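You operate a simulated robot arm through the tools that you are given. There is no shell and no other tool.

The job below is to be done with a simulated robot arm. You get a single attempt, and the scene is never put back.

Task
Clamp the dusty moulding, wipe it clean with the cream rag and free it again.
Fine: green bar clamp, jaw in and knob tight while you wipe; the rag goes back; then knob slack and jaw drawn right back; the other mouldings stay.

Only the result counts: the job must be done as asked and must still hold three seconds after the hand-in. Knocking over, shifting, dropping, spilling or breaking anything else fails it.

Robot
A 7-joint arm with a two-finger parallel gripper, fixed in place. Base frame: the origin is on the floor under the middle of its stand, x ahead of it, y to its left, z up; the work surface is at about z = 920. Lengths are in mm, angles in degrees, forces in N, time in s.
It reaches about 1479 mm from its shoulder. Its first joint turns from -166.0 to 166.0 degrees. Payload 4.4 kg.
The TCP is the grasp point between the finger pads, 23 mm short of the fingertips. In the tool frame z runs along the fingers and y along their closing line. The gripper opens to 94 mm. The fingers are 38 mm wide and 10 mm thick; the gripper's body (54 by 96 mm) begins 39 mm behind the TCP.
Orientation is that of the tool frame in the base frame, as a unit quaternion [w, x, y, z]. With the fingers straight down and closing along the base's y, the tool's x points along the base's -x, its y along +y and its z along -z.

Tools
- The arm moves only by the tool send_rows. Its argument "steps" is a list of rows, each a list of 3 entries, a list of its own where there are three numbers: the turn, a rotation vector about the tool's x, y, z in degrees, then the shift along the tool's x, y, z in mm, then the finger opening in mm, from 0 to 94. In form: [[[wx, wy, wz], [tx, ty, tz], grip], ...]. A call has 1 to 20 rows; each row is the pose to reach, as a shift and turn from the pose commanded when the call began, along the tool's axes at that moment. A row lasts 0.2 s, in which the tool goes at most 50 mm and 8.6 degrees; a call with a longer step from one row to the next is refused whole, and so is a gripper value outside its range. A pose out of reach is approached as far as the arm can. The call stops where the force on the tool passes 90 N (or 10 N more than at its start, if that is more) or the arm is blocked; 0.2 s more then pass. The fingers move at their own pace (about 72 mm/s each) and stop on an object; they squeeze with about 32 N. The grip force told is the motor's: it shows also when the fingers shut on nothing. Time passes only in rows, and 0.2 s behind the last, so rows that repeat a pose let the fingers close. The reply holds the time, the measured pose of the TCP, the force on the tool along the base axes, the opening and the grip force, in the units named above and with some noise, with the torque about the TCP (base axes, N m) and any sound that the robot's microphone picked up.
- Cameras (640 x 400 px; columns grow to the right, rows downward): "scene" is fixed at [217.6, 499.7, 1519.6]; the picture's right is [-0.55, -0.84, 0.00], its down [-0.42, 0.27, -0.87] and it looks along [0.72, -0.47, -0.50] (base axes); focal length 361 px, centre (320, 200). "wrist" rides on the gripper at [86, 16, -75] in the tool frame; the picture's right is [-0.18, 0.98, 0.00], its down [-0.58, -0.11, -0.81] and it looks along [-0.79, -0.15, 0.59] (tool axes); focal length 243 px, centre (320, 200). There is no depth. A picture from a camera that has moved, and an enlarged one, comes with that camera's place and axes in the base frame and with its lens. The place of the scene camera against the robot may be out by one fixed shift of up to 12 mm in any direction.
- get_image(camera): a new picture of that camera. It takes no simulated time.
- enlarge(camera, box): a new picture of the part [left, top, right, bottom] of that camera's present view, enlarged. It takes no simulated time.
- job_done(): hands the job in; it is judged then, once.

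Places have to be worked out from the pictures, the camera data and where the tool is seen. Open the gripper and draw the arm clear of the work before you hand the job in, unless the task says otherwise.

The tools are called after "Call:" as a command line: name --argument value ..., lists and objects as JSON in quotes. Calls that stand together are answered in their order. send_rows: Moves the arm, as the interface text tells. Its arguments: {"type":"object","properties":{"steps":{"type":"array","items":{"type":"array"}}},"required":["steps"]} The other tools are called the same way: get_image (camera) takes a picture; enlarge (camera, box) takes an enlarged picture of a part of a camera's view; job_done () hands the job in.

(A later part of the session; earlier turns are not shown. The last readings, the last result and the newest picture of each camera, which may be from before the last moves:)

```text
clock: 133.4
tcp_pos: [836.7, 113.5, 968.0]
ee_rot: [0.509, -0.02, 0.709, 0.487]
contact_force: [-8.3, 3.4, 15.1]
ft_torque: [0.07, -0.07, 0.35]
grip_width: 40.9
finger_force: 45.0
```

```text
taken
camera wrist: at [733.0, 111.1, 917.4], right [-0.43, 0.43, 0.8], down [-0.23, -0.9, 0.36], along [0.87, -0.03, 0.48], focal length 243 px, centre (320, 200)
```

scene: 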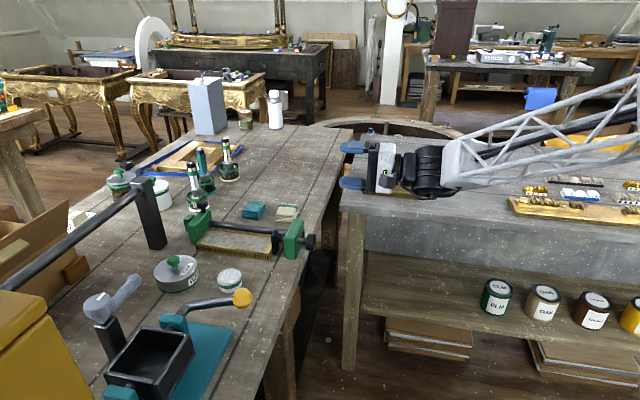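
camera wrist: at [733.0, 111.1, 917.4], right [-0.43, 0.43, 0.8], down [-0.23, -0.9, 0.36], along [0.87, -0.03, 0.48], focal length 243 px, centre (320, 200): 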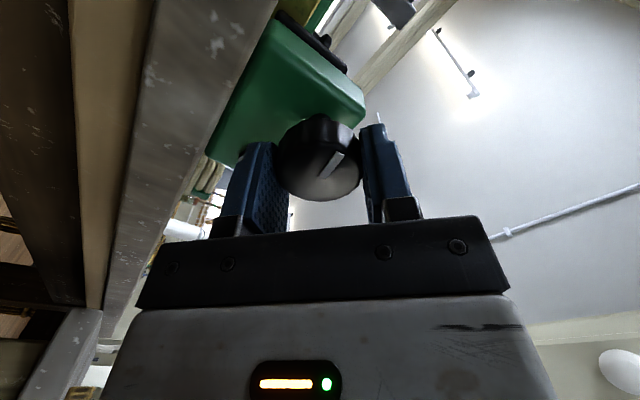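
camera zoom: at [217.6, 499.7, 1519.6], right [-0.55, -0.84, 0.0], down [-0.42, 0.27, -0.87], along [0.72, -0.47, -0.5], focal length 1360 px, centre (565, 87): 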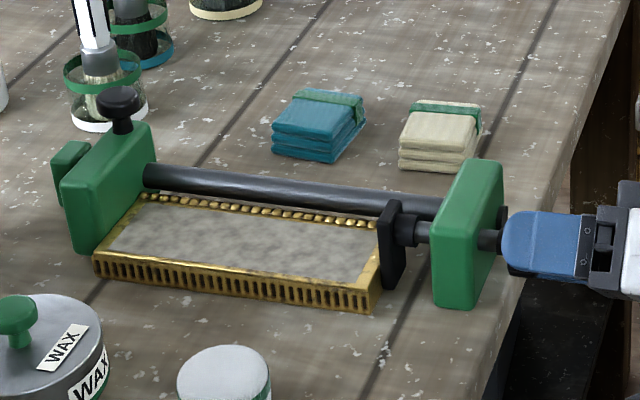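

The jaw is again simply pushed back, so turning this knob alone can't clamp. One thing I haven't tried is turning the jaw's own knob counter-clockwise under load (my clockwise turns may just have slipped against its end stop). I'll back out here and return to it.

Call:
send_rows --steps '[[[0, 0, 0], [0, 0, 0], 46], [[0, 0, 0], [0, 0, 0], 54], [[0, 0, 0], [0, 0, -10], 54], [[0, 0, 0], [0, 0, -45], 54], [[0, 0, 0], [0, 0, -85], 54]]'

Call:
send_rows --steps '[[[0, 0, 6], [-20, 18, 0], 60], [[0, 0, 12], [-40, 36, 0], 60], [[0, 0, 18], [-60, 54, 0], 60], [[0, 0, 24], [-80, 72, 0], 60], [[0, 0, 30], [-100, 90, 0], 60], [[0, 0, 36], [-120, 108, 0], 60], [[0, 0, 42], [-140, 126, 0], 60], [[0, 0, 48], [-156, 140, 0], 60]]'

Call:
get_image --camera "wrist"

```text
clock: 134.6
tcp_pos: [780.3, 52.8, 968.4]
ee_rot: [0.51, -0.02, 0.709, 0.486]
contact_force: [0.1, 1.4, 0.3]
ft_torque: [0.02, 0.01, -0.04]
grip_width: 53.8
finger_force: 0.1
```

```text
clock: 136.4
tcp_pos: [777.5, 56.2, 1179.0]
ee_rot: [0.267, 0.272, 0.655, 0.652]
contact_force: [-0.4, 0.1, 0.0]
ft_torque: [0.0, 0.01, 0.02]
grip_width: 60.0
finger_force: 0.0
```

```text
taken
camera wrist: at [663.1, 64.9, 1196.7], right [0.14, -0.13, 0.98], down [-0.16, -0.98, -0.1], along [0.98, -0.14, -0.16], focal length 243 px, centre (320, 200)
```

wrist: 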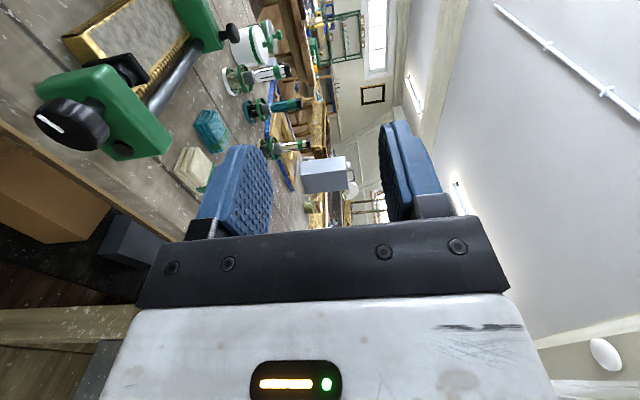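

I'll tilt fingers-down again and go above the handle, now at about e≈997.

Call:
send_rows --steps '[[[7.5, 0, 0], [-4, 0, 34], 66], [[15, 0, 0], [-8, 0, 68], 66], [[22.5, 0, 0], [-12, 0, 102], 66], [[30, 0, 0], [-16, 0, 136], 66], [[37.5, 0, 0], [-21, 0, 170], 66], [[45, 0, 0], [-25, 0, 204], 66], [[52.5, 0, 0], [-29, 0, 238], 66], [[60, 0, 0], [-33, 0, 272], 66], [[67.5, 0, 0], [-37, 0, 306], 66], [[75, 0, 0], [-41, 0, 340], 66], [[82.5, 0, 0], [-46, 0, 374], 66], [[90, 0, 0], [-50, 0, 407], 66], [[90, 0, 0], [-50, 0, 407], 66]]'

Call:
send_rows --steps '[[[0, 0, 0], [0, 0, 40], 66], [[0, 0, 0], [0, 0, 80], 66], [[0, 0, 0], [0, 0, 115], 66], [[0, 0, 0], [0, 0, 122], 66]]'

Call:
get_image --camera "wrist"

```text
clock: 139.2
tcp_pos: [1101.8, 307.3, 1176.6]
ee_rot: [-0.001, 0.381, 0.925, -0.004]
contact_force: [-0.2, 1.0, -0.2]
ft_torque: [0.02, -0.03, 0.0]
grip_width: 65.9
finger_force: 0.0
```

```text
clock: 140.2
tcp_pos: [1101.2, 306.7, 1053.1]
ee_rot: [-0.002, 0.381, 0.924, -0.003]
contact_force: [-0.2, -0.1, -0.7]
ft_torque: [-0.01, 0.01, 0.01]
grip_width: 65.9
finger_force: 0.1
```

```text
taken
camera wrist: at [1049.7, 381.2, 1128.6], right [0.82, 0.57, -0.01], down [0.34, -0.48, 0.81], along [0.46, -0.67, -0.59], focal length 243 px, centre (320, 200)
```

wrist: 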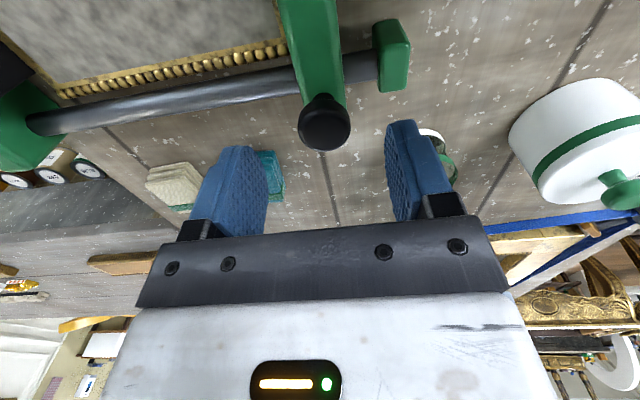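

The handle is 2–3 mm outward of the axis. I'll correct, descend, grip, and turn counter-clockwise in 40° pieces with torque readings.

Call:
send_rows --steps '[[[0, 0, 0], [0, 2.8, 15], 66], [[0, 0, 0], [0, 2.8, 30], 66], [[0, 0, 0], [0, 2.8, 36], 66], [[0, 0, 0], [0, 2.8, 36], 46], [[0, 0, 0], [0, 2.8, 36], 20], [[0, 0, 0], [0, 2.8, 36], 20]]'

Call:
send_rows --steps '[[[0, 0, -8], [0, 0, 0], 20], [[0, 0, -16], [0, 0, 0], 20], [[0, 0, -24], [0, 0, 0], 20], [[0, 0, -32], [0, 0, 0], 20], [[0, 0, -40], [0, 0, 0], 20]]'

Call:
send_rows --steps '[[[0, 0, -8], [0, 0, 0], 20], [[0, 0, -16], [0, 0, 0], 20], [[0, 0, -24], [0, 0, 0], 20], [[0, 0, -32], [0, 0, 0], 20], [[0, 0, -40], [0, 0, 0], 20]]'

Call:
send_rows --steps '[[[0, 0, -8], [0, 0, 0], 20], [[0, 0, -16], [0, 0, 0], 20], [[0, 0, -24], [0, 0, 0], 20], [[0, 0, -32], [0, 0, 0], 20], [[0, 0, -40], [0, 0, 0], 20]]'

Call:
get_image --camera "wrist"

```text
clock: 141.6
tcp_pos: [1101.3, 309.4, 1017.7]
ee_rot: [-0.001, 0.381, 0.924, -0.003]
contact_force: [4.3, 2.5, 0.0]
ft_torque: [-0.03, -0.14, 0.08]
grip_width: 29.2
finger_force: 44.7
```

```text
clock: 142.8
tcp_pos: [1100.4, 309.5, 1017.7]
ee_rot: [-0.003, 0.04, 0.999, -0.003]
contact_force: [-0.6, 1.0, -1.4]
ft_torque: [0.03, 0.04, -0.42]
grip_width: 28.9
finger_force: 45.5
```

```text
clock: 144.0
tcp_pos: [1101.4, 309.8, 1016.7]
ee_rot: [-0.003, -0.303, 0.953, -0.002]
contact_force: [0.5, -1.3, -0.3]
ft_torque: [-0.04, 0.09, -0.46]
grip_width: 29.1
finger_force: 44.7
```

```text
clock: 145.2
tcp_pos: [1102.0, 308.3, 1018.5]
ee_rot: [-0.003, -0.611, 0.791, 0.0]
contact_force: [19.9, -21.1, 2.6]
ft_torque: [-0.1, -0.27, -0.62]
grip_width: 28.9
finger_force: 45.1
```

```text
taken
camera wrist: at [1063.9, 229.7, 1094.8], right [-0.9, 0.43, 0.0], down [0.26, 0.54, 0.8], along [0.34, 0.73, -0.6], focal length 243 px, centre (320, 200)
```

wrist: 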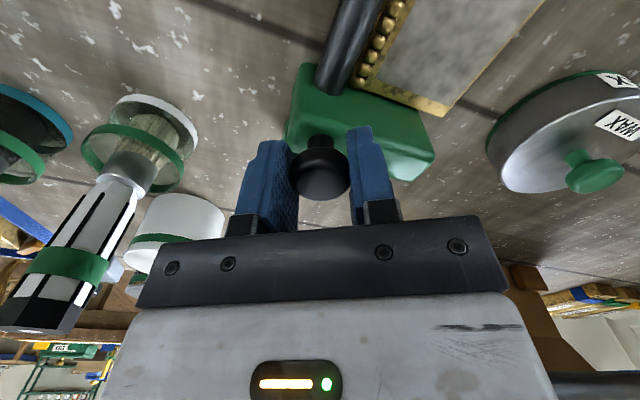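

Counter-clockwise gives the same flat slip torque, so that knob is rigid. I'll confirm the jaw still slides, with a small outward pull of 3 mm.

Call:
send_rows --steps '[[[0, 0, 0], [-0.9, -0.5, 0], 20], [[0, 0, 0], [-1.8, -1, 0], 20], [[0, 0, 0], [-2.6, -1.5, 0], 20], [[0, 0, 0], [-2.6, -1.5, 0], 20]]'

Call:
enlarge --camera "scene" --box '[170, 180, 340, 280]'

Call:
get_image --camera "wrist"

```text
clock: 146.2
tcp_pos: [1103.5, 310.9, 1018.5]
ee_rot: [-0.003, -0.61, 0.793, -0.001]
contact_force: [40.3, -40.6, -0.2]
ft_torque: [-0.53, -0.34, -0.31]
grip_width: 28.9
finger_force: 44.8
```

```text
3.76 times, centred on (255, 230) of scene
camera zoom: at [217.6, 499.7, 1519.6], right [-0.55, -0.84, 0.0], down [-0.42, 0.27, -0.87], along [0.72, -0.47, -0.5], focal length 1360 px, centre (565, 87)
```

zoom: 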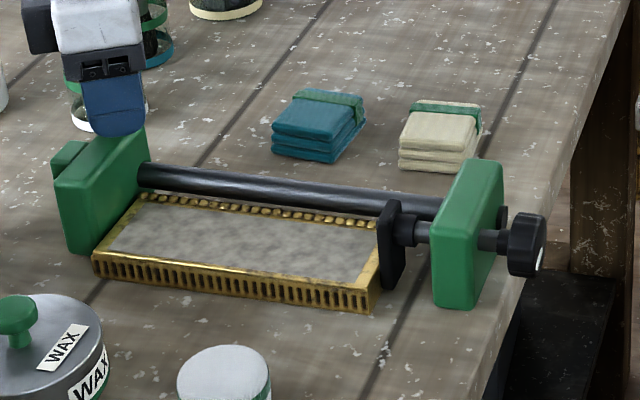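

```text
taken
camera wrist: at [1065.6, 231.8, 1094.8], right [-0.9, 0.43, 0.0], down [0.26, 0.54, 0.8], along [0.34, 0.73, -0.6], focal length 243 px, centre (320, 200)
```

wrist: 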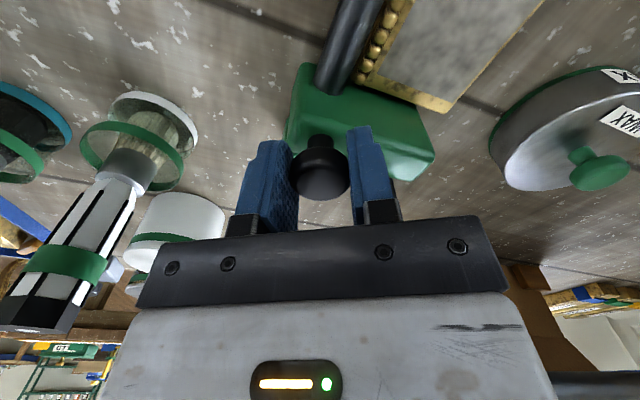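

The jaw still moves freely. Before changing approach I'll test whether the handle is a press-down plunger: release, rise, close the fingers and press gently on its top.

Call:
send_rows --steps '[[[0, 0, 0], [-1, 1.7, 0], 40], [[0, 0, 0], [0, 2.0, 0], 62], [[0, 0, 0], [0, 0, -25], 62], [[0, 0, 0], [0, 0, -50], 40], [[0, 0, 0], [0, 0, -50], 0], [[0, 0, 0], [0, 0, -50], 0], [[0, 0, 0], [0, 0, -50], 0]]'

Call:
get_image --camera "wrist"

Call:
enlarge --camera "scene" --box '[150, 170, 250, 260]'

```text
clock: 147.8
tcp_pos: [1102.7, 310.4, 1068.0]
ee_rot: [-0.003, -0.61, 0.793, 0.0]
contact_force: [0.1, -0.9, -0.4]
ft_torque: [-0.01, 0.0, -0.05]
grip_width: 0.1
finger_force: 31.8
```

```text
taken
camera wrist: at [1064.5, 232.6, 1144.3], right [-0.9, 0.43, 0.0], down [0.26, 0.54, 0.8], along [0.34, 0.73, -0.6], focal length 243 px, centre (320, 200)
```

wrist: 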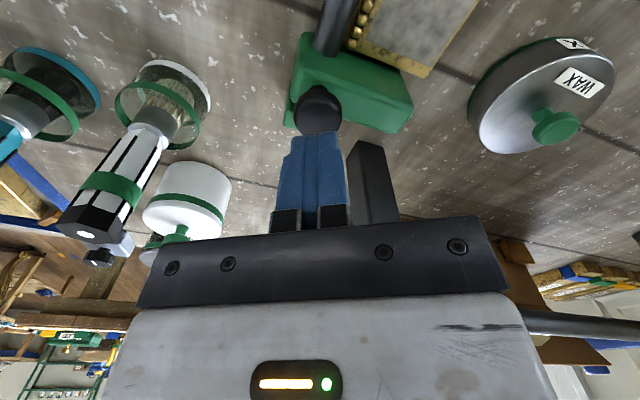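

```text
4.44 times, centred on (200, 215) of scene
camera zoom: at [217.6, 499.7, 1519.6], right [-0.55, -0.84, 0.0], down [-0.42, 0.27, -0.87], along [0.72, -0.47, -0.5], focal length 1605 px, centre (853, 133)
```

zoom: 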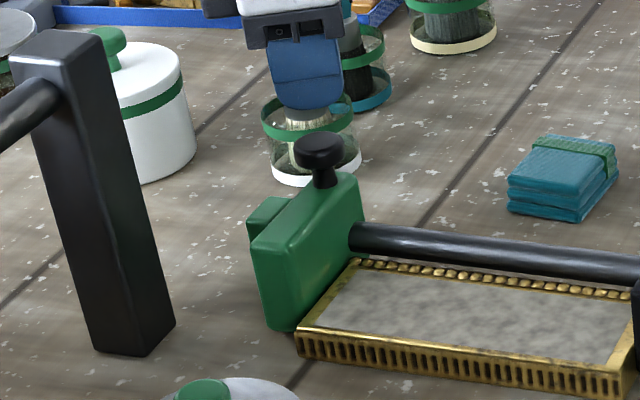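

I'll lower onto the top of the handle slowly and read the force.

Call:
send_rows --steps '[[[0, 0, 0], [0, 0, 10], 0], [[0, 0, 0], [0, 0, 16], 0], [[0, 0, 0], [0, 0, 18], 0], [[0, 0, 0], [0, 0, 20], 0]]'

Call:
send_rows --steps '[[[0, 0, 0], [0, 0, 1], 0], [[0, 0, 0], [0, 0, 2], 0]]'

Call:
send_rows --steps '[[[0, 0, 0], [0, 0, 1], 0], [[0, 0, 0], [0, 0, 2], 0]]'

```text
clock: 148.8
tcp_pos: [1102.7, 310.5, 1046.6]
ee_rot: [-0.003, -0.61, 0.792, 0.0]
contact_force: [0.8, 0.1, -0.2]
ft_torque: [0.0, -0.01, -0.02]
grip_width: 0.0
finger_force: 32.1
```

```text
clock: 149.4
tcp_pos: [1102.1, 311.5, 1046.0]
ee_rot: [-0.002, -0.61, 0.792, 0.0]
contact_force: [0.1, -0.4, 0.7]
ft_torque: [0.0, 0.0, -0.01]
grip_width: 0.2
finger_force: 32.4
```

```text
clock: 150.0
tcp_pos: [1103.8, 311.4, 1044.7]
ee_rot: [-0.003, -0.61, 0.792, 0.0]
contact_force: [-1.3, -0.9, 0.0]
ft_torque: [0.02, 0.0, 0.03]
grip_width: 0.4
finger_force: 32.2
```

No contact yet (fingertips at about z=1021). I'll continue down in 2 mm steps.

Call:
send_rows --steps '[[[0, 0, 0], [0, 0, 1], 0], [[0, 0, 0], [0, 0, 2], 0]]'

Call:
send_rows --steps '[[[0, 0, 0], [0, 0, 1], 0], [[0, 0, 0], [0, 0, 2], 0]]'

Call:
get_image --camera "wrist"

```text
clock: 150.6
tcp_pos: [1103.1, 312.2, 1040.9]
ee_rot: [-0.003, -0.61, 0.792, 0.001]
contact_force: [0.2, 0.3, -0.2]
ft_torque: [-0.03, -0.03, 0.0]
grip_width: 0.1
finger_force: 31.8
```

```text
clock: 151.2
tcp_pos: [1104.1, 311.3, 1041.3]
ee_rot: [-0.003, -0.61, 0.792, -0.001]
contact_force: [-1.5, 1.2, 6.7]
ft_torque: [0.0, 0.03, 0.0]
grip_width: 0.0
finger_force: 31.5
```

```text
taken
camera wrist: at [1065.2, 233.5, 1117.6], right [-0.9, 0.43, 0.0], down [0.26, 0.54, 0.8], along [0.34, 0.73, -0.6], focal length 243 px, centre (320, 200)
```

wrist: 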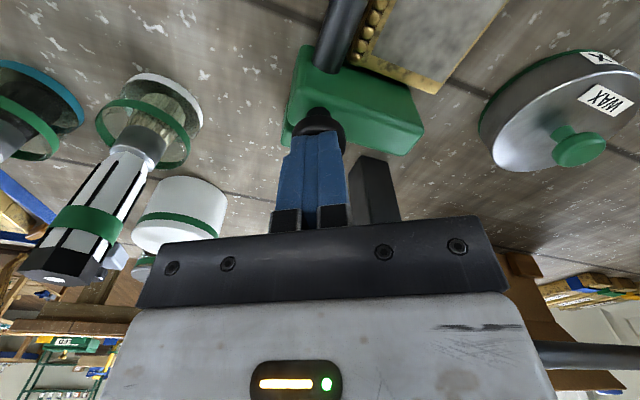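

Contact at about z=1019 (6.7 N). I'll press 2 mm more to see whether it yields.

Call:
send_rows --steps '[[[0, 0, 0], [0, 0, 1], 0], [[0, 0, 0], [0, 0, 2], 0]]'

Call:
get_image --camera "wrist"

```text
clock: 151.8
tcp_pos: [1103.5, 312.1, 1040.8]
ee_rot: [-0.001, -0.61, 0.792, -0.001]
contact_force: [-1.8, 2.3, 25.0]
ft_torque: [0.07, 0.03, 0.08]
grip_width: 0.0
finger_force: 32.3
```

```text
taken
camera wrist: at [1065.3, 233.7, 1117.4], right [-0.9, 0.43, 0.0], down [0.25, 0.54, 0.8], along [0.34, 0.73, -0.59], focal length 243 px, centre (320, 200)
```

wrist: 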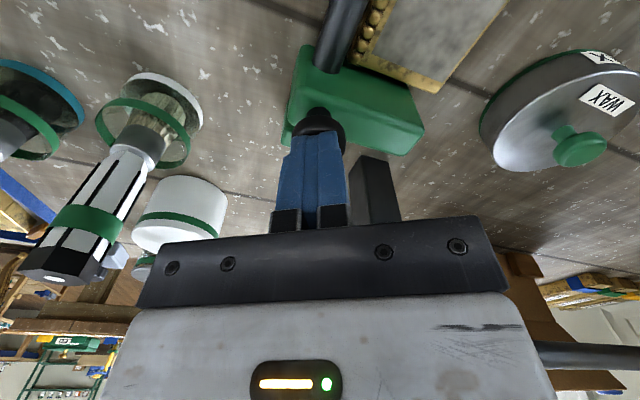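

The handle is rigid in that direction too. I'll lift off and take close looks at the jaw, the bar end and the head from here for any lever, pin or lock I've missed.

Call:
send_rows --steps '[[[0, 0, 0], [0, 0, -20], 0], [[0, 0, 8], [0, 0, -60], 20], [[0, 0, 16], [0, 0, -100], 40], [[0, 0, 24], [0, 0, -130], 60], [[0, 0, 32], [0, 0, -130], 60], [[0, 0, 40], [0, 0, -130], 60]]'

Call:
enlarge --camera "wrist" --box '[220, 0, 420, 120]'

Call:
enlarge --camera "scene" --box '[165, 185, 225, 255]'

Call:
enlarge --camera "scene" --box '[255, 205, 325, 260]'

```text
clock: 153.2
tcp_pos: [1103.6, 310.7, 1169.4]
ee_rot: [-0.004, -0.302, 0.953, -0.001]
contact_force: [0.1, -0.4, 0.5]
ft_torque: [0.01, 0.01, 0.01]
grip_width: 60.1
finger_force: 0.0
```

```text
3.20 times, centred on (320, 60) of wrist
camera zoom: at [1022.4, 276.4, 1245.0], right [-0.41, 0.91, 0.0], down [0.54, 0.25, 0.8], along [0.73, 0.33, -0.6], focal length 776 px, centre (320, 648)
```

zoom: 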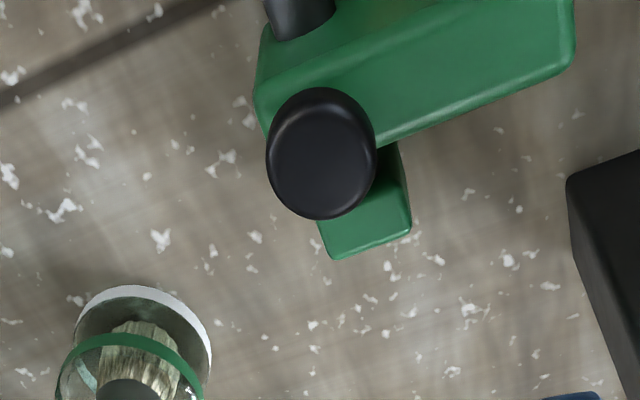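

```text
5.71 times, centred on (195, 220) of scene
camera zoom: at [217.6, 499.7, 1519.6], right [-0.55, -0.84, 0.0], down [-0.42, 0.27, -0.87], along [0.72, -0.47, -0.5], focal length 2064 px, centre (1034, 86)
```

zoom: 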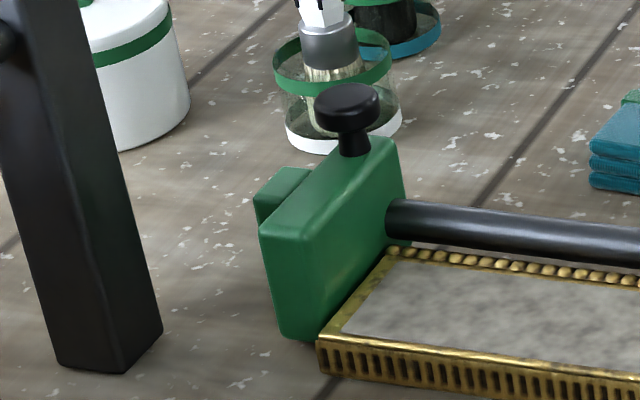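

```text
7.27 times, centred on (290, 232) of scene
camera zoom: at [217.6, 499.7, 1519.6], right [-0.55, -0.84, 0.0], down [-0.42, 0.27, -0.87], along [0.72, -0.47, -0.5], focal length 2626 px, centre (538, -36)
```

zoom: 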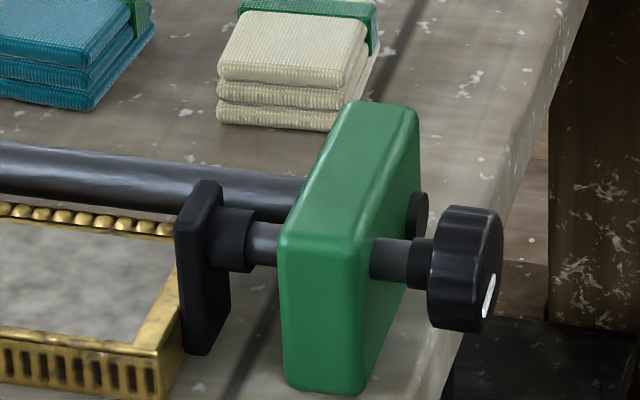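

Nothing else is visible on the jaw or head. One combination remains untested: jaw fully in with the knob slack, then turning the knob well past 72° in one go. I'll set that up by turning back to nominal yaw and pushing the jaw in (which also back-drives the knob to slack).

Call:
send_rows --steps '[[[0, 0, 8], [0, 0, 0], 66], [[0, 0, 16], [0, 0, 0], 66], [[0, 0, 24], [0, 0, 0], 66], [[0, 0, 32], [0, 0, 0], 66], [[0, 0, 40], [0, 0, 0], 66], [[0, 0, 48], [0, 0, 0], 66], [[0, 0, 56], [0, 0, 0], 66], [[0, 0, 64], [0, 0, 0], 66], [[0, 0, 72], [0, 0, 0], 66], [[0, 0, 80], [0, 0, 0], 66], [[0, 0, 80], [0, 0, 40], 66], [[0, 0, 80], [0, 0, 80], 66], [[0, 0, 80], [0, 0, 115], 66], [[0, 0, 80], [0, 0, 115], 66]]'

Call:
get_image --camera "wrist"

```text
clock: 156.2
tcp_pos: [1103.3, 311.8, 1053.6]
ee_rot: [-0.002, 0.381, 0.924, -0.003]
contact_force: [-0.3, -0.7, 0.2]
ft_torque: [0.0, 0.04, 0.0]
grip_width: 66.1
finger_force: 0.1
```

```text
taken
camera wrist: at [1052.9, 385.0, 1128.6], right [0.82, 0.57, -0.01], down [0.34, -0.48, 0.81], along [0.46, -0.67, -0.59], focal length 243 px, centre (320, 200)
```

wrist: 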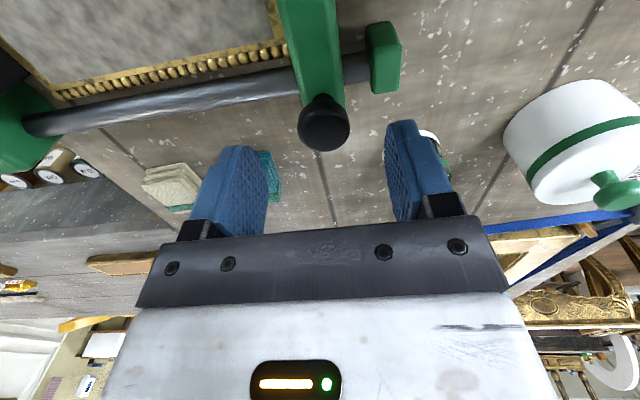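

I'll centre, descend, grip, and push the jaw in about 12 mm so the moulding rests on the pad and the knob runs back to slack.

Call:
send_rows --steps '[[[0, 0, 0], [0, 2.8, 15], 66], [[0, 0, 0], [0, 2.8, 30], 66], [[0, 0, 0], [0, 2.8, 36], 66], [[0, 0, 0], [0, 2.8, 36], 46], [[0, 0, 0], [0, 2.8, 36], 20], [[0, 0, 0], [0, 2.8, 36], 20], [[0, 0, 0], [-0.2, 1, 36], 20], [[0, 0, 0], [-0.4, -1, 36], 20], [[0, 0, 0], [-0.6, -3, 36], 20], [[0, 0, 0], [-0.8, -5, 36], 20], [[0, 0, 0], [-0.8, -7, 36], 20], [[0, 0, 0], [-0.8, -9, 36], 20], [[0, 0, 0], [-0.8, -10, 36], 20]]'

Call:
enlarge --camera "scene" --box '[170, 180, 340, 280]'

Call:
get_image --camera "wrist"

```text
clock: 159.0
tcp_pos: [1096.7, 303.6, 1017.0]
ee_rot: [-0.001, 0.38, 0.925, -0.003]
contact_force: [0.3, 16.7, 1.9]
ft_torque: [0.09, -0.22, 0.04]
grip_width: 29.1
finger_force: 45.0
```

```text
3.76 times, centred on (255, 230) of scene
camera zoom: at [217.6, 499.7, 1519.6], right [-0.55, -0.84, 0.0], down [-0.42, 0.27, -0.87], along [0.72, -0.47, -0.5], focal length 1360 px, centre (565, 87)
```

zoom: 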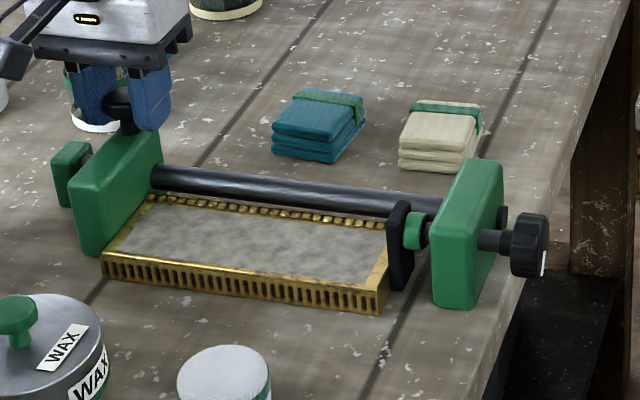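

```text
taken
camera wrist: at [1046.8, 378.2, 1093.1], right [0.82, 0.57, -0.01], down [0.34, -0.48, 0.81], along [0.46, -0.67, -0.59], focal length 243 px, centre (320, 200)
```

wrist: 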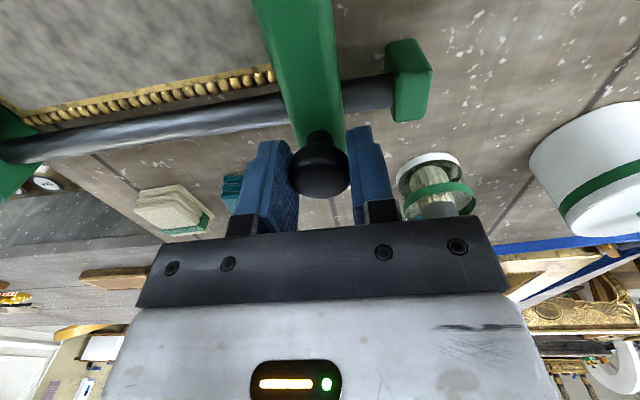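

The collar is green with 12 N. I'll hold it for 3 s, in case a catch needs time, then ease off very gently and look.

Call:
send_rows --steps '[[[0, 0, 0], [0, 0, 0], 20], [[0, 0, 0], [0, 0, 0], 20], [[0, 0, 0], [0, 0, 0], 20], [[0, 0, 0], [0, 0, 0], 20], [[0, 0, 0], [0, 0, 0], 20], [[0, 0, 0], [0, 0, 0], 20], [[0, 0, 0], [0, 0, 0], 20], [[0, 0, 0], [0, 0, 0], 20], [[0, 0, 0], [0, 0, 0], 20], [[0, 0, 0], [0, 0, 0], 20], [[0, 0, 0], [0, 0, 0], 20], [[0, 0, 0], [0, 0, 0], 20], [[0, 0, 0], [0, 0, 0], 20], [[0, 0, 0], [0, 0, 0], 20], [[0, 0, 0], [0, 0, 0], 20]]'

Call:
send_rows --steps '[[[0, 0, 0], [0, 0.3, 0], 20], [[0, 0, 0], [0, 0.6, 0], 20], [[0, 0, 0], [0, 0.9, 0], 20], [[0, 0, 0], [0, 1.2, 0], 20]]'

Call:
enlarge --camera "scene" --box '[250, 215, 320, 260]'

Call:
send_rows --steps '[[[0, 0, 0], [0, 0.3, 0], 20], [[0, 0, 0], [0, 0.6, 0], 20], [[0, 0, 0], [0, 0.9, 0], 20], [[0, 0, 0], [0, 1.2, 0], 20]]'

Call:
enlarge --camera "scene" --box '[250, 215, 320, 260]'

Call:
send_rows --steps '[[[0, 0, 0], [0, 0.3, 0], 20], [[0, 0, 0], [0, 0.6, 0], 20], [[0, 0, 0], [0, 0.9, 0], 20], [[0, 0, 0], [0, 1.2, 0], 20]]'

Call:
enlarge --camera "scene" --box '[170, 180, 340, 280]'

```text
clock: 162.2
tcp_pos: [1097.5, 304.5, 1017.3]
ee_rot: [-0.001, 0.381, 0.924, -0.004]
contact_force: [-10.1, 24.5, 2.8]
ft_torque: [0.24, 0.12, 0.02]
grip_width: 29.0
finger_force: 45.1
```

```text
clock: 163.2
tcp_pos: [1096.1, 303.9, 1017.2]
ee_rot: [-0.002, 0.382, 0.924, -0.003]
contact_force: [-9.9, 20.1, 1.3]
ft_torque: [0.29, 0.22, 0.01]
grip_width: 28.8
finger_force: 44.7
```

```text
8.89 times, centred on (285, 238) of scene
camera zoom: at [217.6, 499.7, 1519.6], right [-0.55, -0.84, 0.0], down [-0.42, 0.27, -0.87], along [0.72, -0.47, -0.5], focal length 3210 px, centre (631, -133)
```

zoom: 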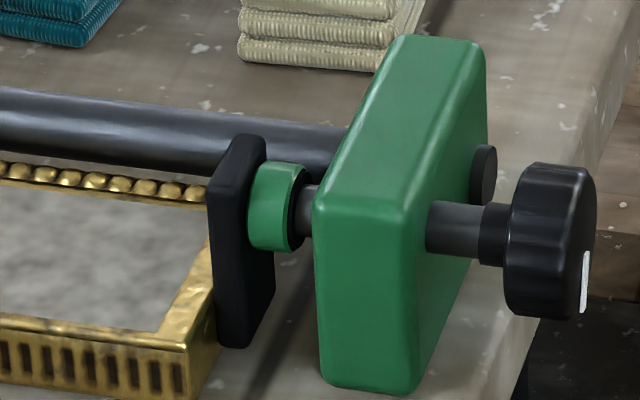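

```text
clock: 164.2
tcp_pos: [1098.5, 304.8, 1016.8]
ee_rot: [-0.002, 0.382, 0.924, -0.003]
contact_force: [-7.0, 15.1, -2.1]
ft_torque: [0.18, 0.16, 0.01]
grip_width: 28.8
finger_force: 44.9
```

```text
8.89 times, centred on (285, 238) of scene
camera zoom: at [217.6, 499.7, 1519.6], right [-0.55, -0.84, 0.0], down [-0.42, 0.27, -0.87], along [0.72, -0.47, -0.5], focal length 3210 px, centre (631, -133)
```

zoom: 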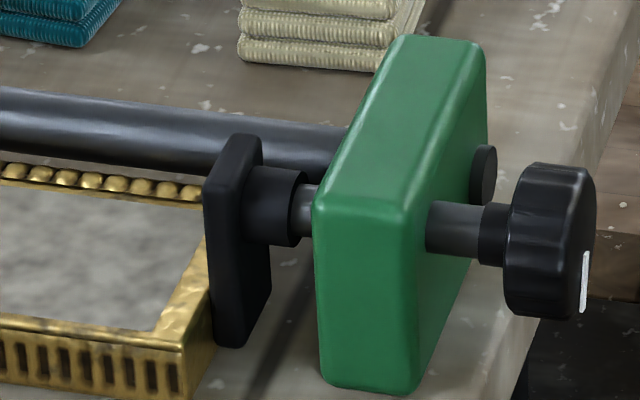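

```text
clock: 165.2
tcp_pos: [1098.6, 307.3, 1016.7]
ee_rot: [-0.001, 0.381, 0.925, -0.003]
contact_force: [1.0, 4.1, -7.2]
ft_torque: [0.0, 0.02, 0.03]
grip_width: 28.5
finger_force: 45.4
```

```text
3.76 times, centred on (255, 230) of scene
camera zoom: at [217.6, 499.7, 1519.6], right [-0.55, -0.84, 0.0], down [-0.42, 0.27, -0.87], along [0.72, -0.47, -0.5], focal length 1360 px, centre (565, 87)
```

zoom: 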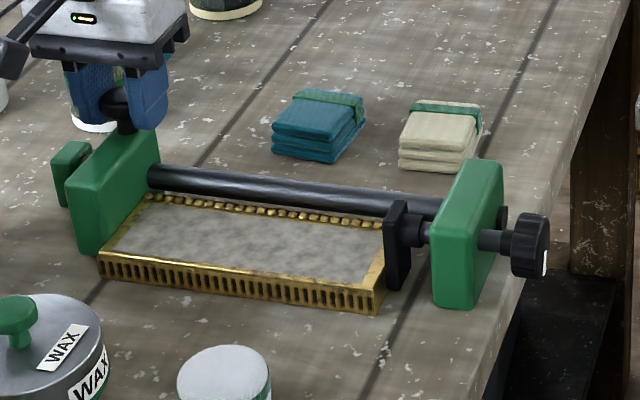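

The force falls smoothly with no catch (7 N green, 5.7 N dark, now 3.6 N). I'll let go here with little load left, rise, and go turn the knob a large angle in one go.

Call:
send_rows --steps '[[[0, 0, 0], [0, 0.4, 0], 20], [[0, 0, 0], [0, 0.8, 0], 20], [[0, 0, 0], [0, 0.8, 0], 32], [[0, 0, 0], [0, 0.8, 0], 50], [[0, 0, 0], [0, 0.8, -20], 62], [[0, 0, 0], [0, 3, -60], 70], [[0, 0, 0], [0, 3, -105], 70], [[0, 0, 0], [0, 3, -150], 70], [[0, 0, 0], [0, 3, -165], 70]]'

Call:
send_rows --steps '[[[-7.5, 0, 0], [4, -33.5, 0], 70], [[-15, 0, 0], [8, -67, 0], 70], [[-22.5, 0, 0], [12, -100.5, 0], 70], [[-30, 0, 0], [16, -134, 0], 70], [[-37.5, 0, 0], [20, -167.5, 0], 70], [[-45, 0, 0], [24, -201, 0], 70], [[-52.5, 0, 0], [28, -234.5, 0], 70], [[-60, 0, 0], [32, -268, 0], 70], [[-67.5, 0, 0], [36, -301.5, 0], 70], [[-75, 0, 0], [40, -335, 0], 70], [[-82.5, 0, 0], [44, -368.5, 0], 70], [[-90, 0, 0], [50, -402, 0], 70]]'

Call:
send_rows --steps '[[[0, 0, -8], [0, -15, 0], 60], [[0, 0, -16], [0, -30, 0], 60], [[0, 0, -24], [0, -45, 0], 60], [[0, 0, -32], [0, -60, 0], 60], [[0, 0, -40], [0, -75, 0], 60], [[0, 0, -48], [0, -90, 0], 60], [[0, 0, -56], [0, -105, 0], 60], [[0, 0, -64], [0, -120, 0], 60], [[0, 0, -72], [0, -135, 0], 60], [[0, 0, -80], [0, -150, 0], 60], [[0, 0, -88], [0, -165, 0], 60], [[0, 0, -96], [0, -180, 0], 60], [[0, 0, -104], [0, -195, 0], 60], [[0, 0, -112], [0, -207, 0], 60], [[0, 0, -120], [0, -215, 0], 60], [[0, 0, -120], [0, -215, 0], 60]]'

Call:
get_image --camera "wrist"

Call:
enlarge --camera "scene" --box '[170, 180, 340, 280]'

```text
clock: 167.2
tcp_pos: [1104.8, 309.0, 1181.2]
ee_rot: [-0.002, 0.381, 0.924, -0.003]
contact_force: [0.3, -0.5, -0.1]
ft_torque: [0.02, -0.03, 0.03]
grip_width: 69.9
finger_force: 0.0
```

```text
clock: 169.8
tcp_pos: [783.5, 57.6, 1183.0]
ee_rot: [0.269, 0.269, 0.655, 0.653]
contact_force: [-0.3, 0.4, 0.9]
ft_torque: [-0.04, 0.0, -0.01]
grip_width: 69.9
finger_force: 0.1
```

```text
clock: 173.2
tcp_pos: [782.3, 57.3, 970.1]
ee_rot: [0.699, -0.433, 0.562, 0.092]
contact_force: [-0.5, 0.8, -0.5]
ft_torque: [0.01, 0.02, 0.02]
grip_width: 60.0
finger_force: 0.0
```

```text
taken
camera wrist: at [749.5, -14.9, 888.5], right [-0.67, 0.66, -0.33], down [-0.71, -0.43, 0.56], along [0.23, 0.61, 0.76], focal length 243 px, centre (320, 200)
```

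wrist: 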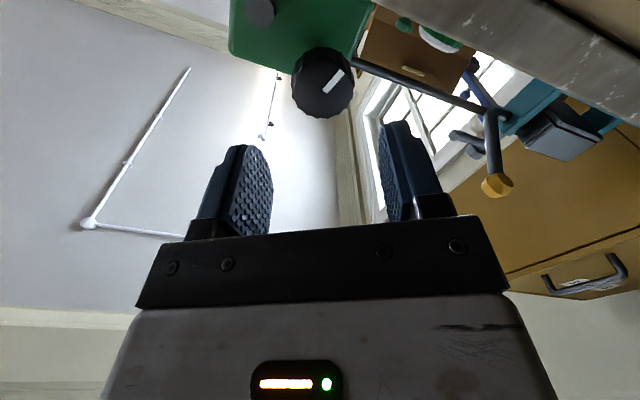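

```text
3.76 times, centred on (255, 230) of scene
camera zoom: at [217.6, 499.7, 1519.6], right [-0.55, -0.84, 0.0], down [-0.42, 0.27, -0.87], along [0.72, -0.47, -0.5], focal length 1360 px, centre (565, 87)
```

zoom: 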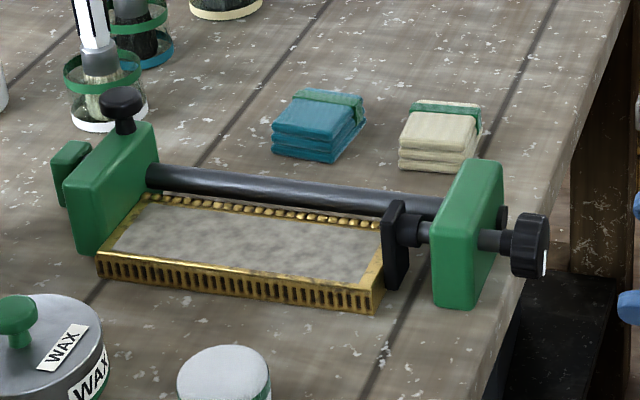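

The knob reads near zero and the jaw rests in contact. I'll advance, grip the knob (centring on n≈510, z≈970.3), and turn it in one long sweep.

Call:
send_rows --steps '[[[0, 0, 0], [0, 1.5, 25], 60], [[0, 0, 0], [0, 1.5, 50], 60], [[0, 0, 0], [0, 1.5, 77], 60], [[0, 0, 0], [0, 1.5, 77], 60], [[0, 0, 0], [0, 1.5, 77], 46], [[0, 0, 0], [0, 1.5, 77], 30], [[0, 0, 0], [0, 1.5, 77], 30]]'

Call:
send_rows --steps '[[[0, 0, 8], [0, 0, 0.3], 30], [[0, 0, 16], [0, 0, 0.6], 30], [[0, 0, 24], [0, 0, 0.9], 30], [[0, 0, 32], [0, 0, 1.2], 30], [[0, 0, 40], [0, 0, 1.4], 30], [[0, 0, 48], [0, 0, 1.7], 30], [[0, 0, 56], [0, 0, 2.0], 30], [[0, 0, 64], [0, 0, 2.3], 30], [[0, 0, 72], [0, 0, 2.6], 30], [[0, 0, 80], [0, 0, 2.8], 30], [[0, 0, 88], [0, 0, 3.1], 30], [[0, 0, 96], [0, 0, 3.4], 30], [[0, 0, 104], [0, 0, 3.7], 30], [[0, 0, 112], [0, 0, 4.0], 30], [[0, 0, 120], [0, 0, 4.2], 30]]'

Call:
enlarge --camera "scene" --box '[170, 180, 340, 280]'

```text
clock: 174.8
tcp_pos: [835.1, 114.5, 967.4]
ee_rot: [0.699, -0.432, 0.562, 0.093]
contact_force: [5.5, 0.6, 1.2]
ft_torque: [0.06, -0.09, -0.15]
grip_width: 40.5
finger_force: 44.9
```

```text
clock: 178.0
tcp_pos: [838.4, 116.4, 969.0]
ee_rot: [0.266, 0.271, 0.655, 0.653]
contact_force: [-23.1, 14.8, -11.9]
ft_torque: [0.01, 0.04, 0.61]
grip_width: 40.2
finger_force: 44.9
```

```text
3.76 times, centred on (255, 230) of scene
camera zoom: at [217.6, 499.7, 1519.6], right [-0.55, -0.84, 0.0], down [-0.42, 0.27, -0.87], along [0.72, -0.47, -0.5], focal length 1360 px, centre (565, 87)
```

zoom: 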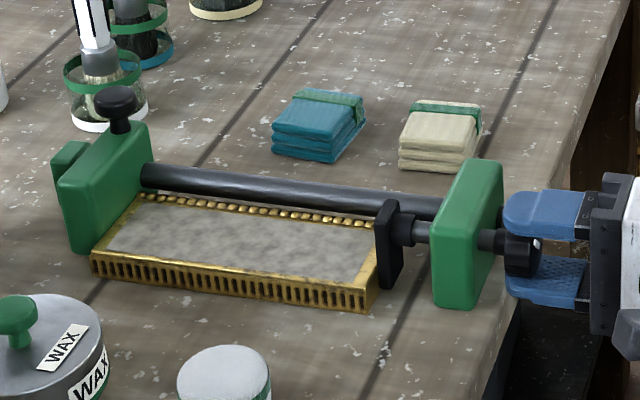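

At 120° the jaw has simply been pushed back again. I'll finish this sweep to about 280° to complete the check.

Call:
send_rows --steps '[[[0, 0, 8], [0.5, -0.4, 0.3], 30], [[0, 0, 16], [0.8, -0.5, 0.6], 30], [[0, 0, 24], [0.8, -0.5, 0.9], 30], [[0, 0, 32], [0.8, -0.5, 1.2], 30], [[0, 0, 40], [0.8, -0.5, 1.4], 30], [[0, 0, 48], [0.8, -0.5, 1.7], 30], [[0, 0, 56], [0.8, -0.5, 2.0], 30], [[0, 0, 64], [0.8, -0.5, 2.3], 30], [[0, 0, 72], [0.8, -0.5, 2.6], 30], [[0, 0, 80], [0.8, -0.5, 2.8], 30]]'

Call:
enlarge --camera "scene" --box '[170, 180, 340, 280]'

Call:
send_rows --steps '[[[0, 0, 8], [0, 0, 0.3], 30], [[0, 0, 16], [0, 0, 0.6], 30], [[0, 0, 24], [0, 0, 0.9], 30], [[0, 0, 32], [0, 0, 1.2], 30], [[0, 0, 40], [0, 0, 1.4], 30], [[0, 0, 48], [0, 0, 1.7], 30], [[0, 0, 56], [0, 0, 2.0], 30], [[0, 0, 64], [0, 0, 2.3], 30], [[0, 0, 72], [0, 0, 2.6], 30]]'

Call:
enlarge --camera "scene" --box '[170, 180, 340, 280]'

Call:
get_image --camera "wrist"

```text
clock: 180.2
tcp_pos: [840.9, 119.1, 966.9]
ee_rot: [-0.214, 0.63, 0.327, 0.672]
contact_force: [-3.9, -17.5, -17.4]
ft_torque: [0.25, -0.22, 0.02]
grip_width: 40.4
finger_force: 44.8
```

```text
3.76 times, centred on (255, 230) of scene
camera zoom: at [217.6, 499.7, 1519.6], right [-0.55, -0.84, 0.0], down [-0.42, 0.27, -0.87], along [0.72, -0.47, -0.5], focal length 1360 px, centre (565, 87)
```

zoom: 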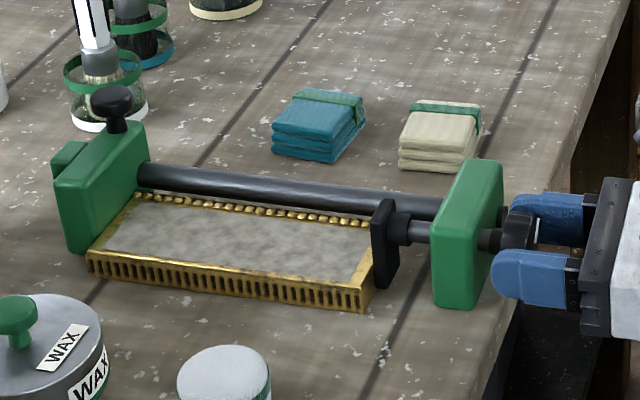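

```text
clock: 182.2
tcp_pos: [840.6, 120.9, 968.1]
ee_rot: [-0.569, 0.702, -0.103, 0.417]
contact_force: [-26.5, -3.2, -16.6]
ft_torque: [-0.14, 0.23, 0.78]
grip_width: 39.9
finger_force: 45.6
```

```text
3.76 times, centred on (255, 230) of scene
camera zoom: at [217.6, 499.7, 1519.6], right [-0.55, -0.84, 0.0], down [-0.42, 0.27, -0.87], along [0.72, -0.47, -0.5], focal length 1360 px, centre (565, 87)
```

zoom: 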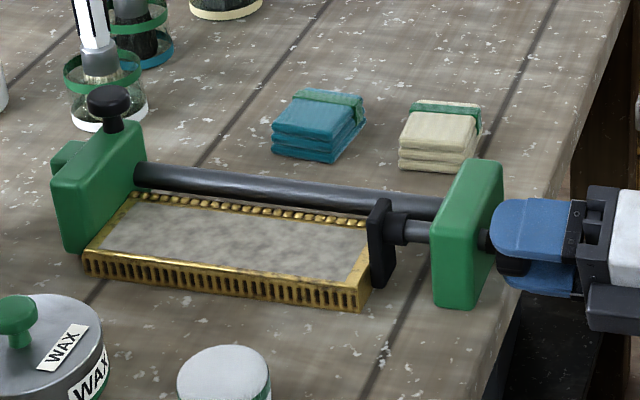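

```text
taken
camera wrist: at [848.7, 10.1, 996.1], right [0.21, -0.21, -0.95], down [-0.97, -0.18, -0.17], along [-0.13, 0.96, -0.24], focal length 243 px, centre (320, 200)
```

wrist: 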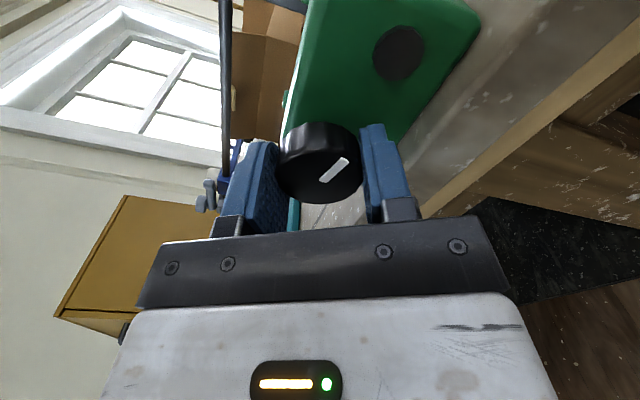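

No lock appears anywhere through 272°; the jaw just gets pushed along. I'll re-examine the jaw's own knob at the highest zoom for any flat, knurl or mark that would show rotation.

Call:
enlarge --camera "scene" --box '[190, 195, 210, 215]'

Call:
enlarge --camera "scene" --box '[255, 220, 300, 258]'

Call:
enlarge --camera "scene" --box '[100, 170, 200, 250]'

Call:
enlarge --camera "scene" --box '[60, 260, 270, 400]'

```text
16.00 times, centred on (200, 205) of scene
camera zoom: at [217.6, 499.7, 1519.6], right [-0.55, -0.84, 0.0], down [-0.42, 0.27, -0.87], along [0.72, -0.47, -0.5], focal length 5778 px, centre (2240, 120)
```

zoom: 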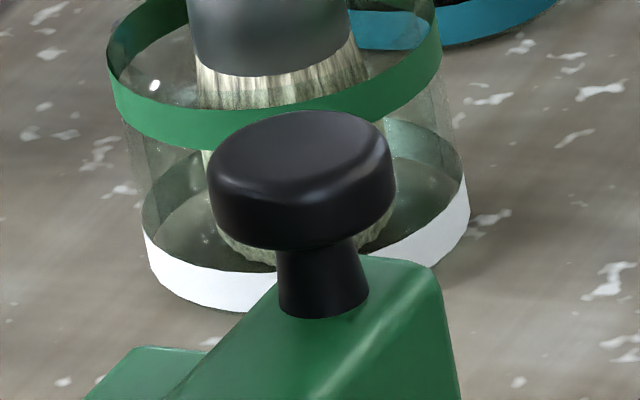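

```text
10.53 times, centred on (278, 239) of scene
camera zoom: at [217.6, 499.7, 1519.6], right [-0.55, -0.84, 0.0], down [-0.42, 0.27, -0.87], along [0.72, -0.47, -0.5], focal length 3801 px, centre (767, -210)
```

zoom: 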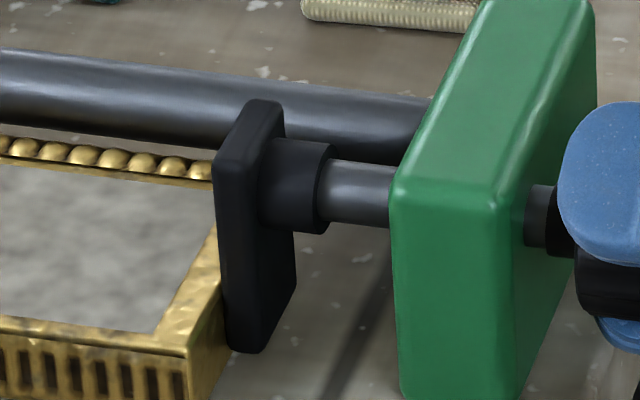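

```text
5.00 times, centred on (150, 210) of scene
camera zoom: at [217.6, 499.7, 1519.6], right [-0.55, -0.84, 0.0], down [-0.42, 0.27, -0.87], along [0.72, -0.47, -0.5], focal length 1806 px, centre (1170, 150)
```

zoom: 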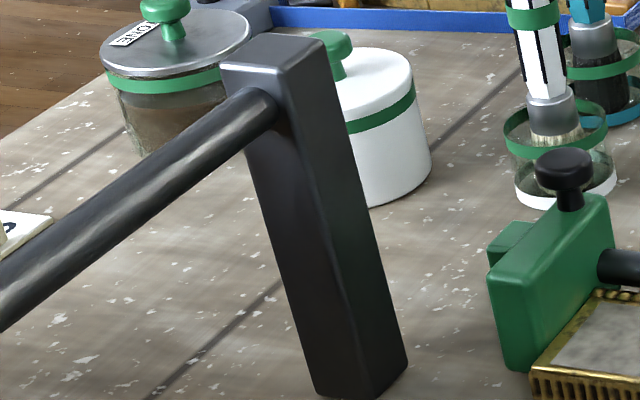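

```text
2.86 times, centred on (165, 330) of scene
camera zoom: at [217.6, 499.7, 1519.6], right [-0.55, -0.84, 0.0], down [-0.42, 0.27, -0.87], along [0.72, -0.47, -0.5], focal length 1032 px, centre (763, -171)
```

zoom: 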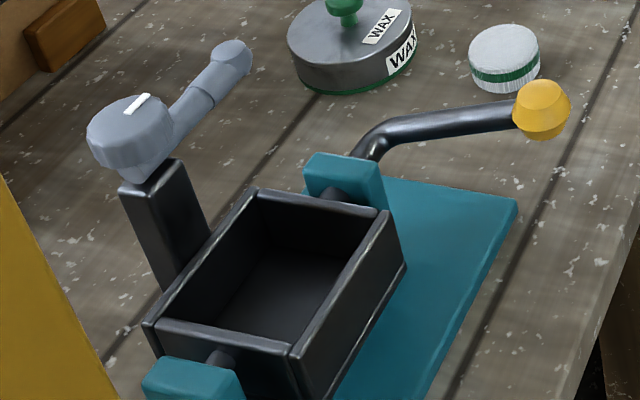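

The mark style on other fixtures confirms only the end knob turns. One untested combination is left: knob fully home and the jaw pressed just to green and held for several seconds. I'll re-grip the knob to finish turning it to its stop first.

Call:
send_rows --steps '[[[0, 0, 0], [0, 0, 0], 46], [[0, 0, 0], [0, 0, 0], 52], [[0, 0, 0], [0, 0, -10], 52], [[0, 0, 0], [0, 0, -40], 52], [[0, 0, -8], [0, 0, -60], 56], [[0, 0, -16], [0, 0, -60], 56], [[0, 0, -24], [0, 0, -60], 56], [[0, 0, -32], [0, 0, -60], 56], [[0, 0, -40], [0, 0, -60], 56], [[0, 0, -48], [0, 0, -60], 56], [[0, 0, -56], [0, 0, -60], 56], [[0, 0, -64], [0, 0, -60], 56], [[0, 0, -72], [0, 0, -60], 56], [[0, 0, -80], [0, 0, -60], 56], [[0, 0, -88], [0, 0, -60], 56], [[0, 0, -96], [0, 0, -60], 56], [[0, 0, -104], [0, 0, -60], 56], [[0, 0, -112], [0, 0, -60], 56]]'

Call:
get_image --camera "wrist"

```text
clock: 186.0
tcp_pos: [799.2, 78.5, 970.4]
ee_rot: [0.029, 0.478, 0.525, 0.704]
contact_force: [-0.3, 0.6, 0.2]
ft_torque: [-0.03, -0.01, 0.0]
grip_width: 56.0
finger_force: 0.0
```

```text
taken
camera wrist: at [707.2, 65.9, 1038.9], right [0.55, -0.54, 0.64], down [-0.3, -0.84, -0.45], along [0.78, 0.06, -0.63], focal length 243 px, centre (320, 200)
```

wrist: 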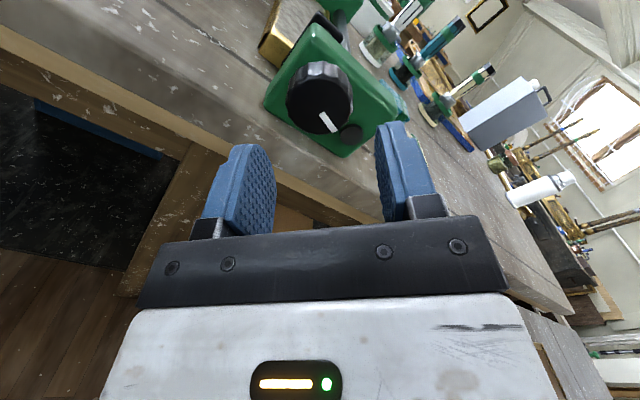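

Roll is now 130° and I'm about 56 mm short of the grip position. I'll advance, grip, and turn about 85° to the stop.

Call:
send_rows --steps '[[[0, 0, 0], [-1.3, -0.2, 25], 56], [[0, 0, 0], [-1.3, -0.2, 45], 56], [[0, 0, 0], [-1.3, -0.2, 56], 56], [[0, 0, 0], [-1.3, -0.2, 56], 56], [[0, 0, 0], [-1.3, -0.2, 56], 44], [[0, 0, 0], [-1.3, -0.2, 56], 30], [[0, 0, 0], [-1.3, -0.2, 56], 30]]'

Call:
send_rows --steps '[[[0, 0, 8], [0, 0, 0.3], 30], [[0, 0, 16], [0, 0, 0.6], 30], [[0, 0, 24], [0, 0, 0.8], 30], [[0, 0, 32], [0, 0, 1.1], 30], [[0, 0, 40], [0, 0, 1.4], 30], [[0, 0, 48], [0, 0, 1.7], 30], [[0, 0, 56], [0, 0, 2.0], 30], [[0, 0, 64], [0, 0, 2.2], 30], [[0, 0, 72], [0, 0, 2.5], 30], [[0, 0, 80], [0, 0, 2.8], 30]]'

Call:
get_image --camera "wrist"

Call:
enlarge --camera "scene" --box '[170, 180, 340, 280]'

```text
clock: 187.6
tcp_pos: [840.4, 116.0, 967.7]
ee_rot: [0.03, 0.478, 0.523, 0.705]
contact_force: [6.0, -4.7, 5.0]
ft_torque: [0.22, -0.22, -0.36]
grip_width: 40.9
finger_force: 44.8
```

```text
clock: 189.8
tcp_pos: [841.5, 121.3, 967.0]
ee_rot: [-0.432, 0.704, 0.093, 0.557]
contact_force: [-48.4, 32.7, 1.6]
ft_torque: [-0.89, -1.16, 0.52]
grip_width: 40.6
finger_force: 45.0
```

```text
taken
camera wrist: at [829.0, 28.5, 1034.9], right [0.54, -0.54, -0.65], down [-0.84, -0.3, -0.44], along [0.04, 0.79, -0.61], focal length 243 px, centre (320, 200)
```

wrist: 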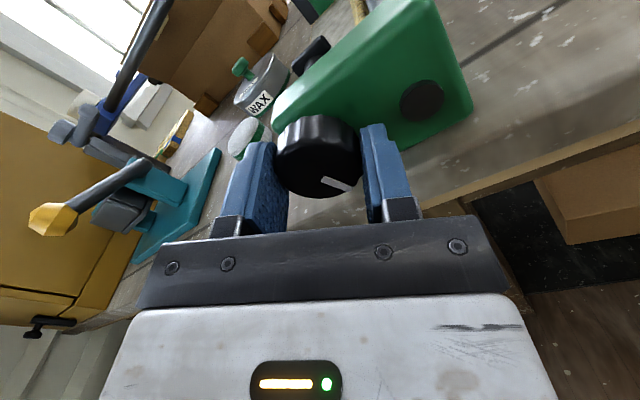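

```text
3.76 times, centred on (255, 230) of scene
camera zoom: at [217.6, 499.7, 1519.6], right [-0.55, -0.84, 0.0], down [-0.42, 0.27, -0.87], along [0.72, -0.47, -0.5], focal length 1360 px, centre (565, 87)
```

zoom: 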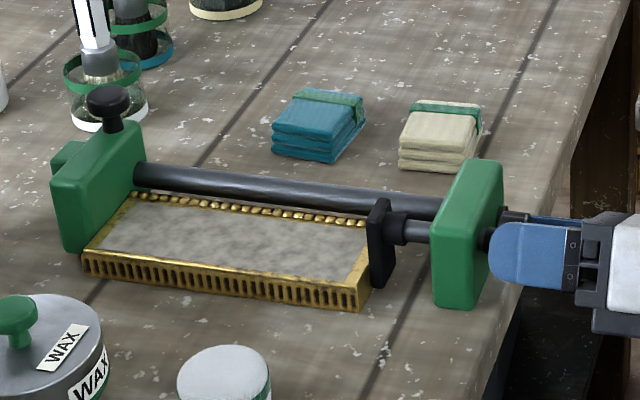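

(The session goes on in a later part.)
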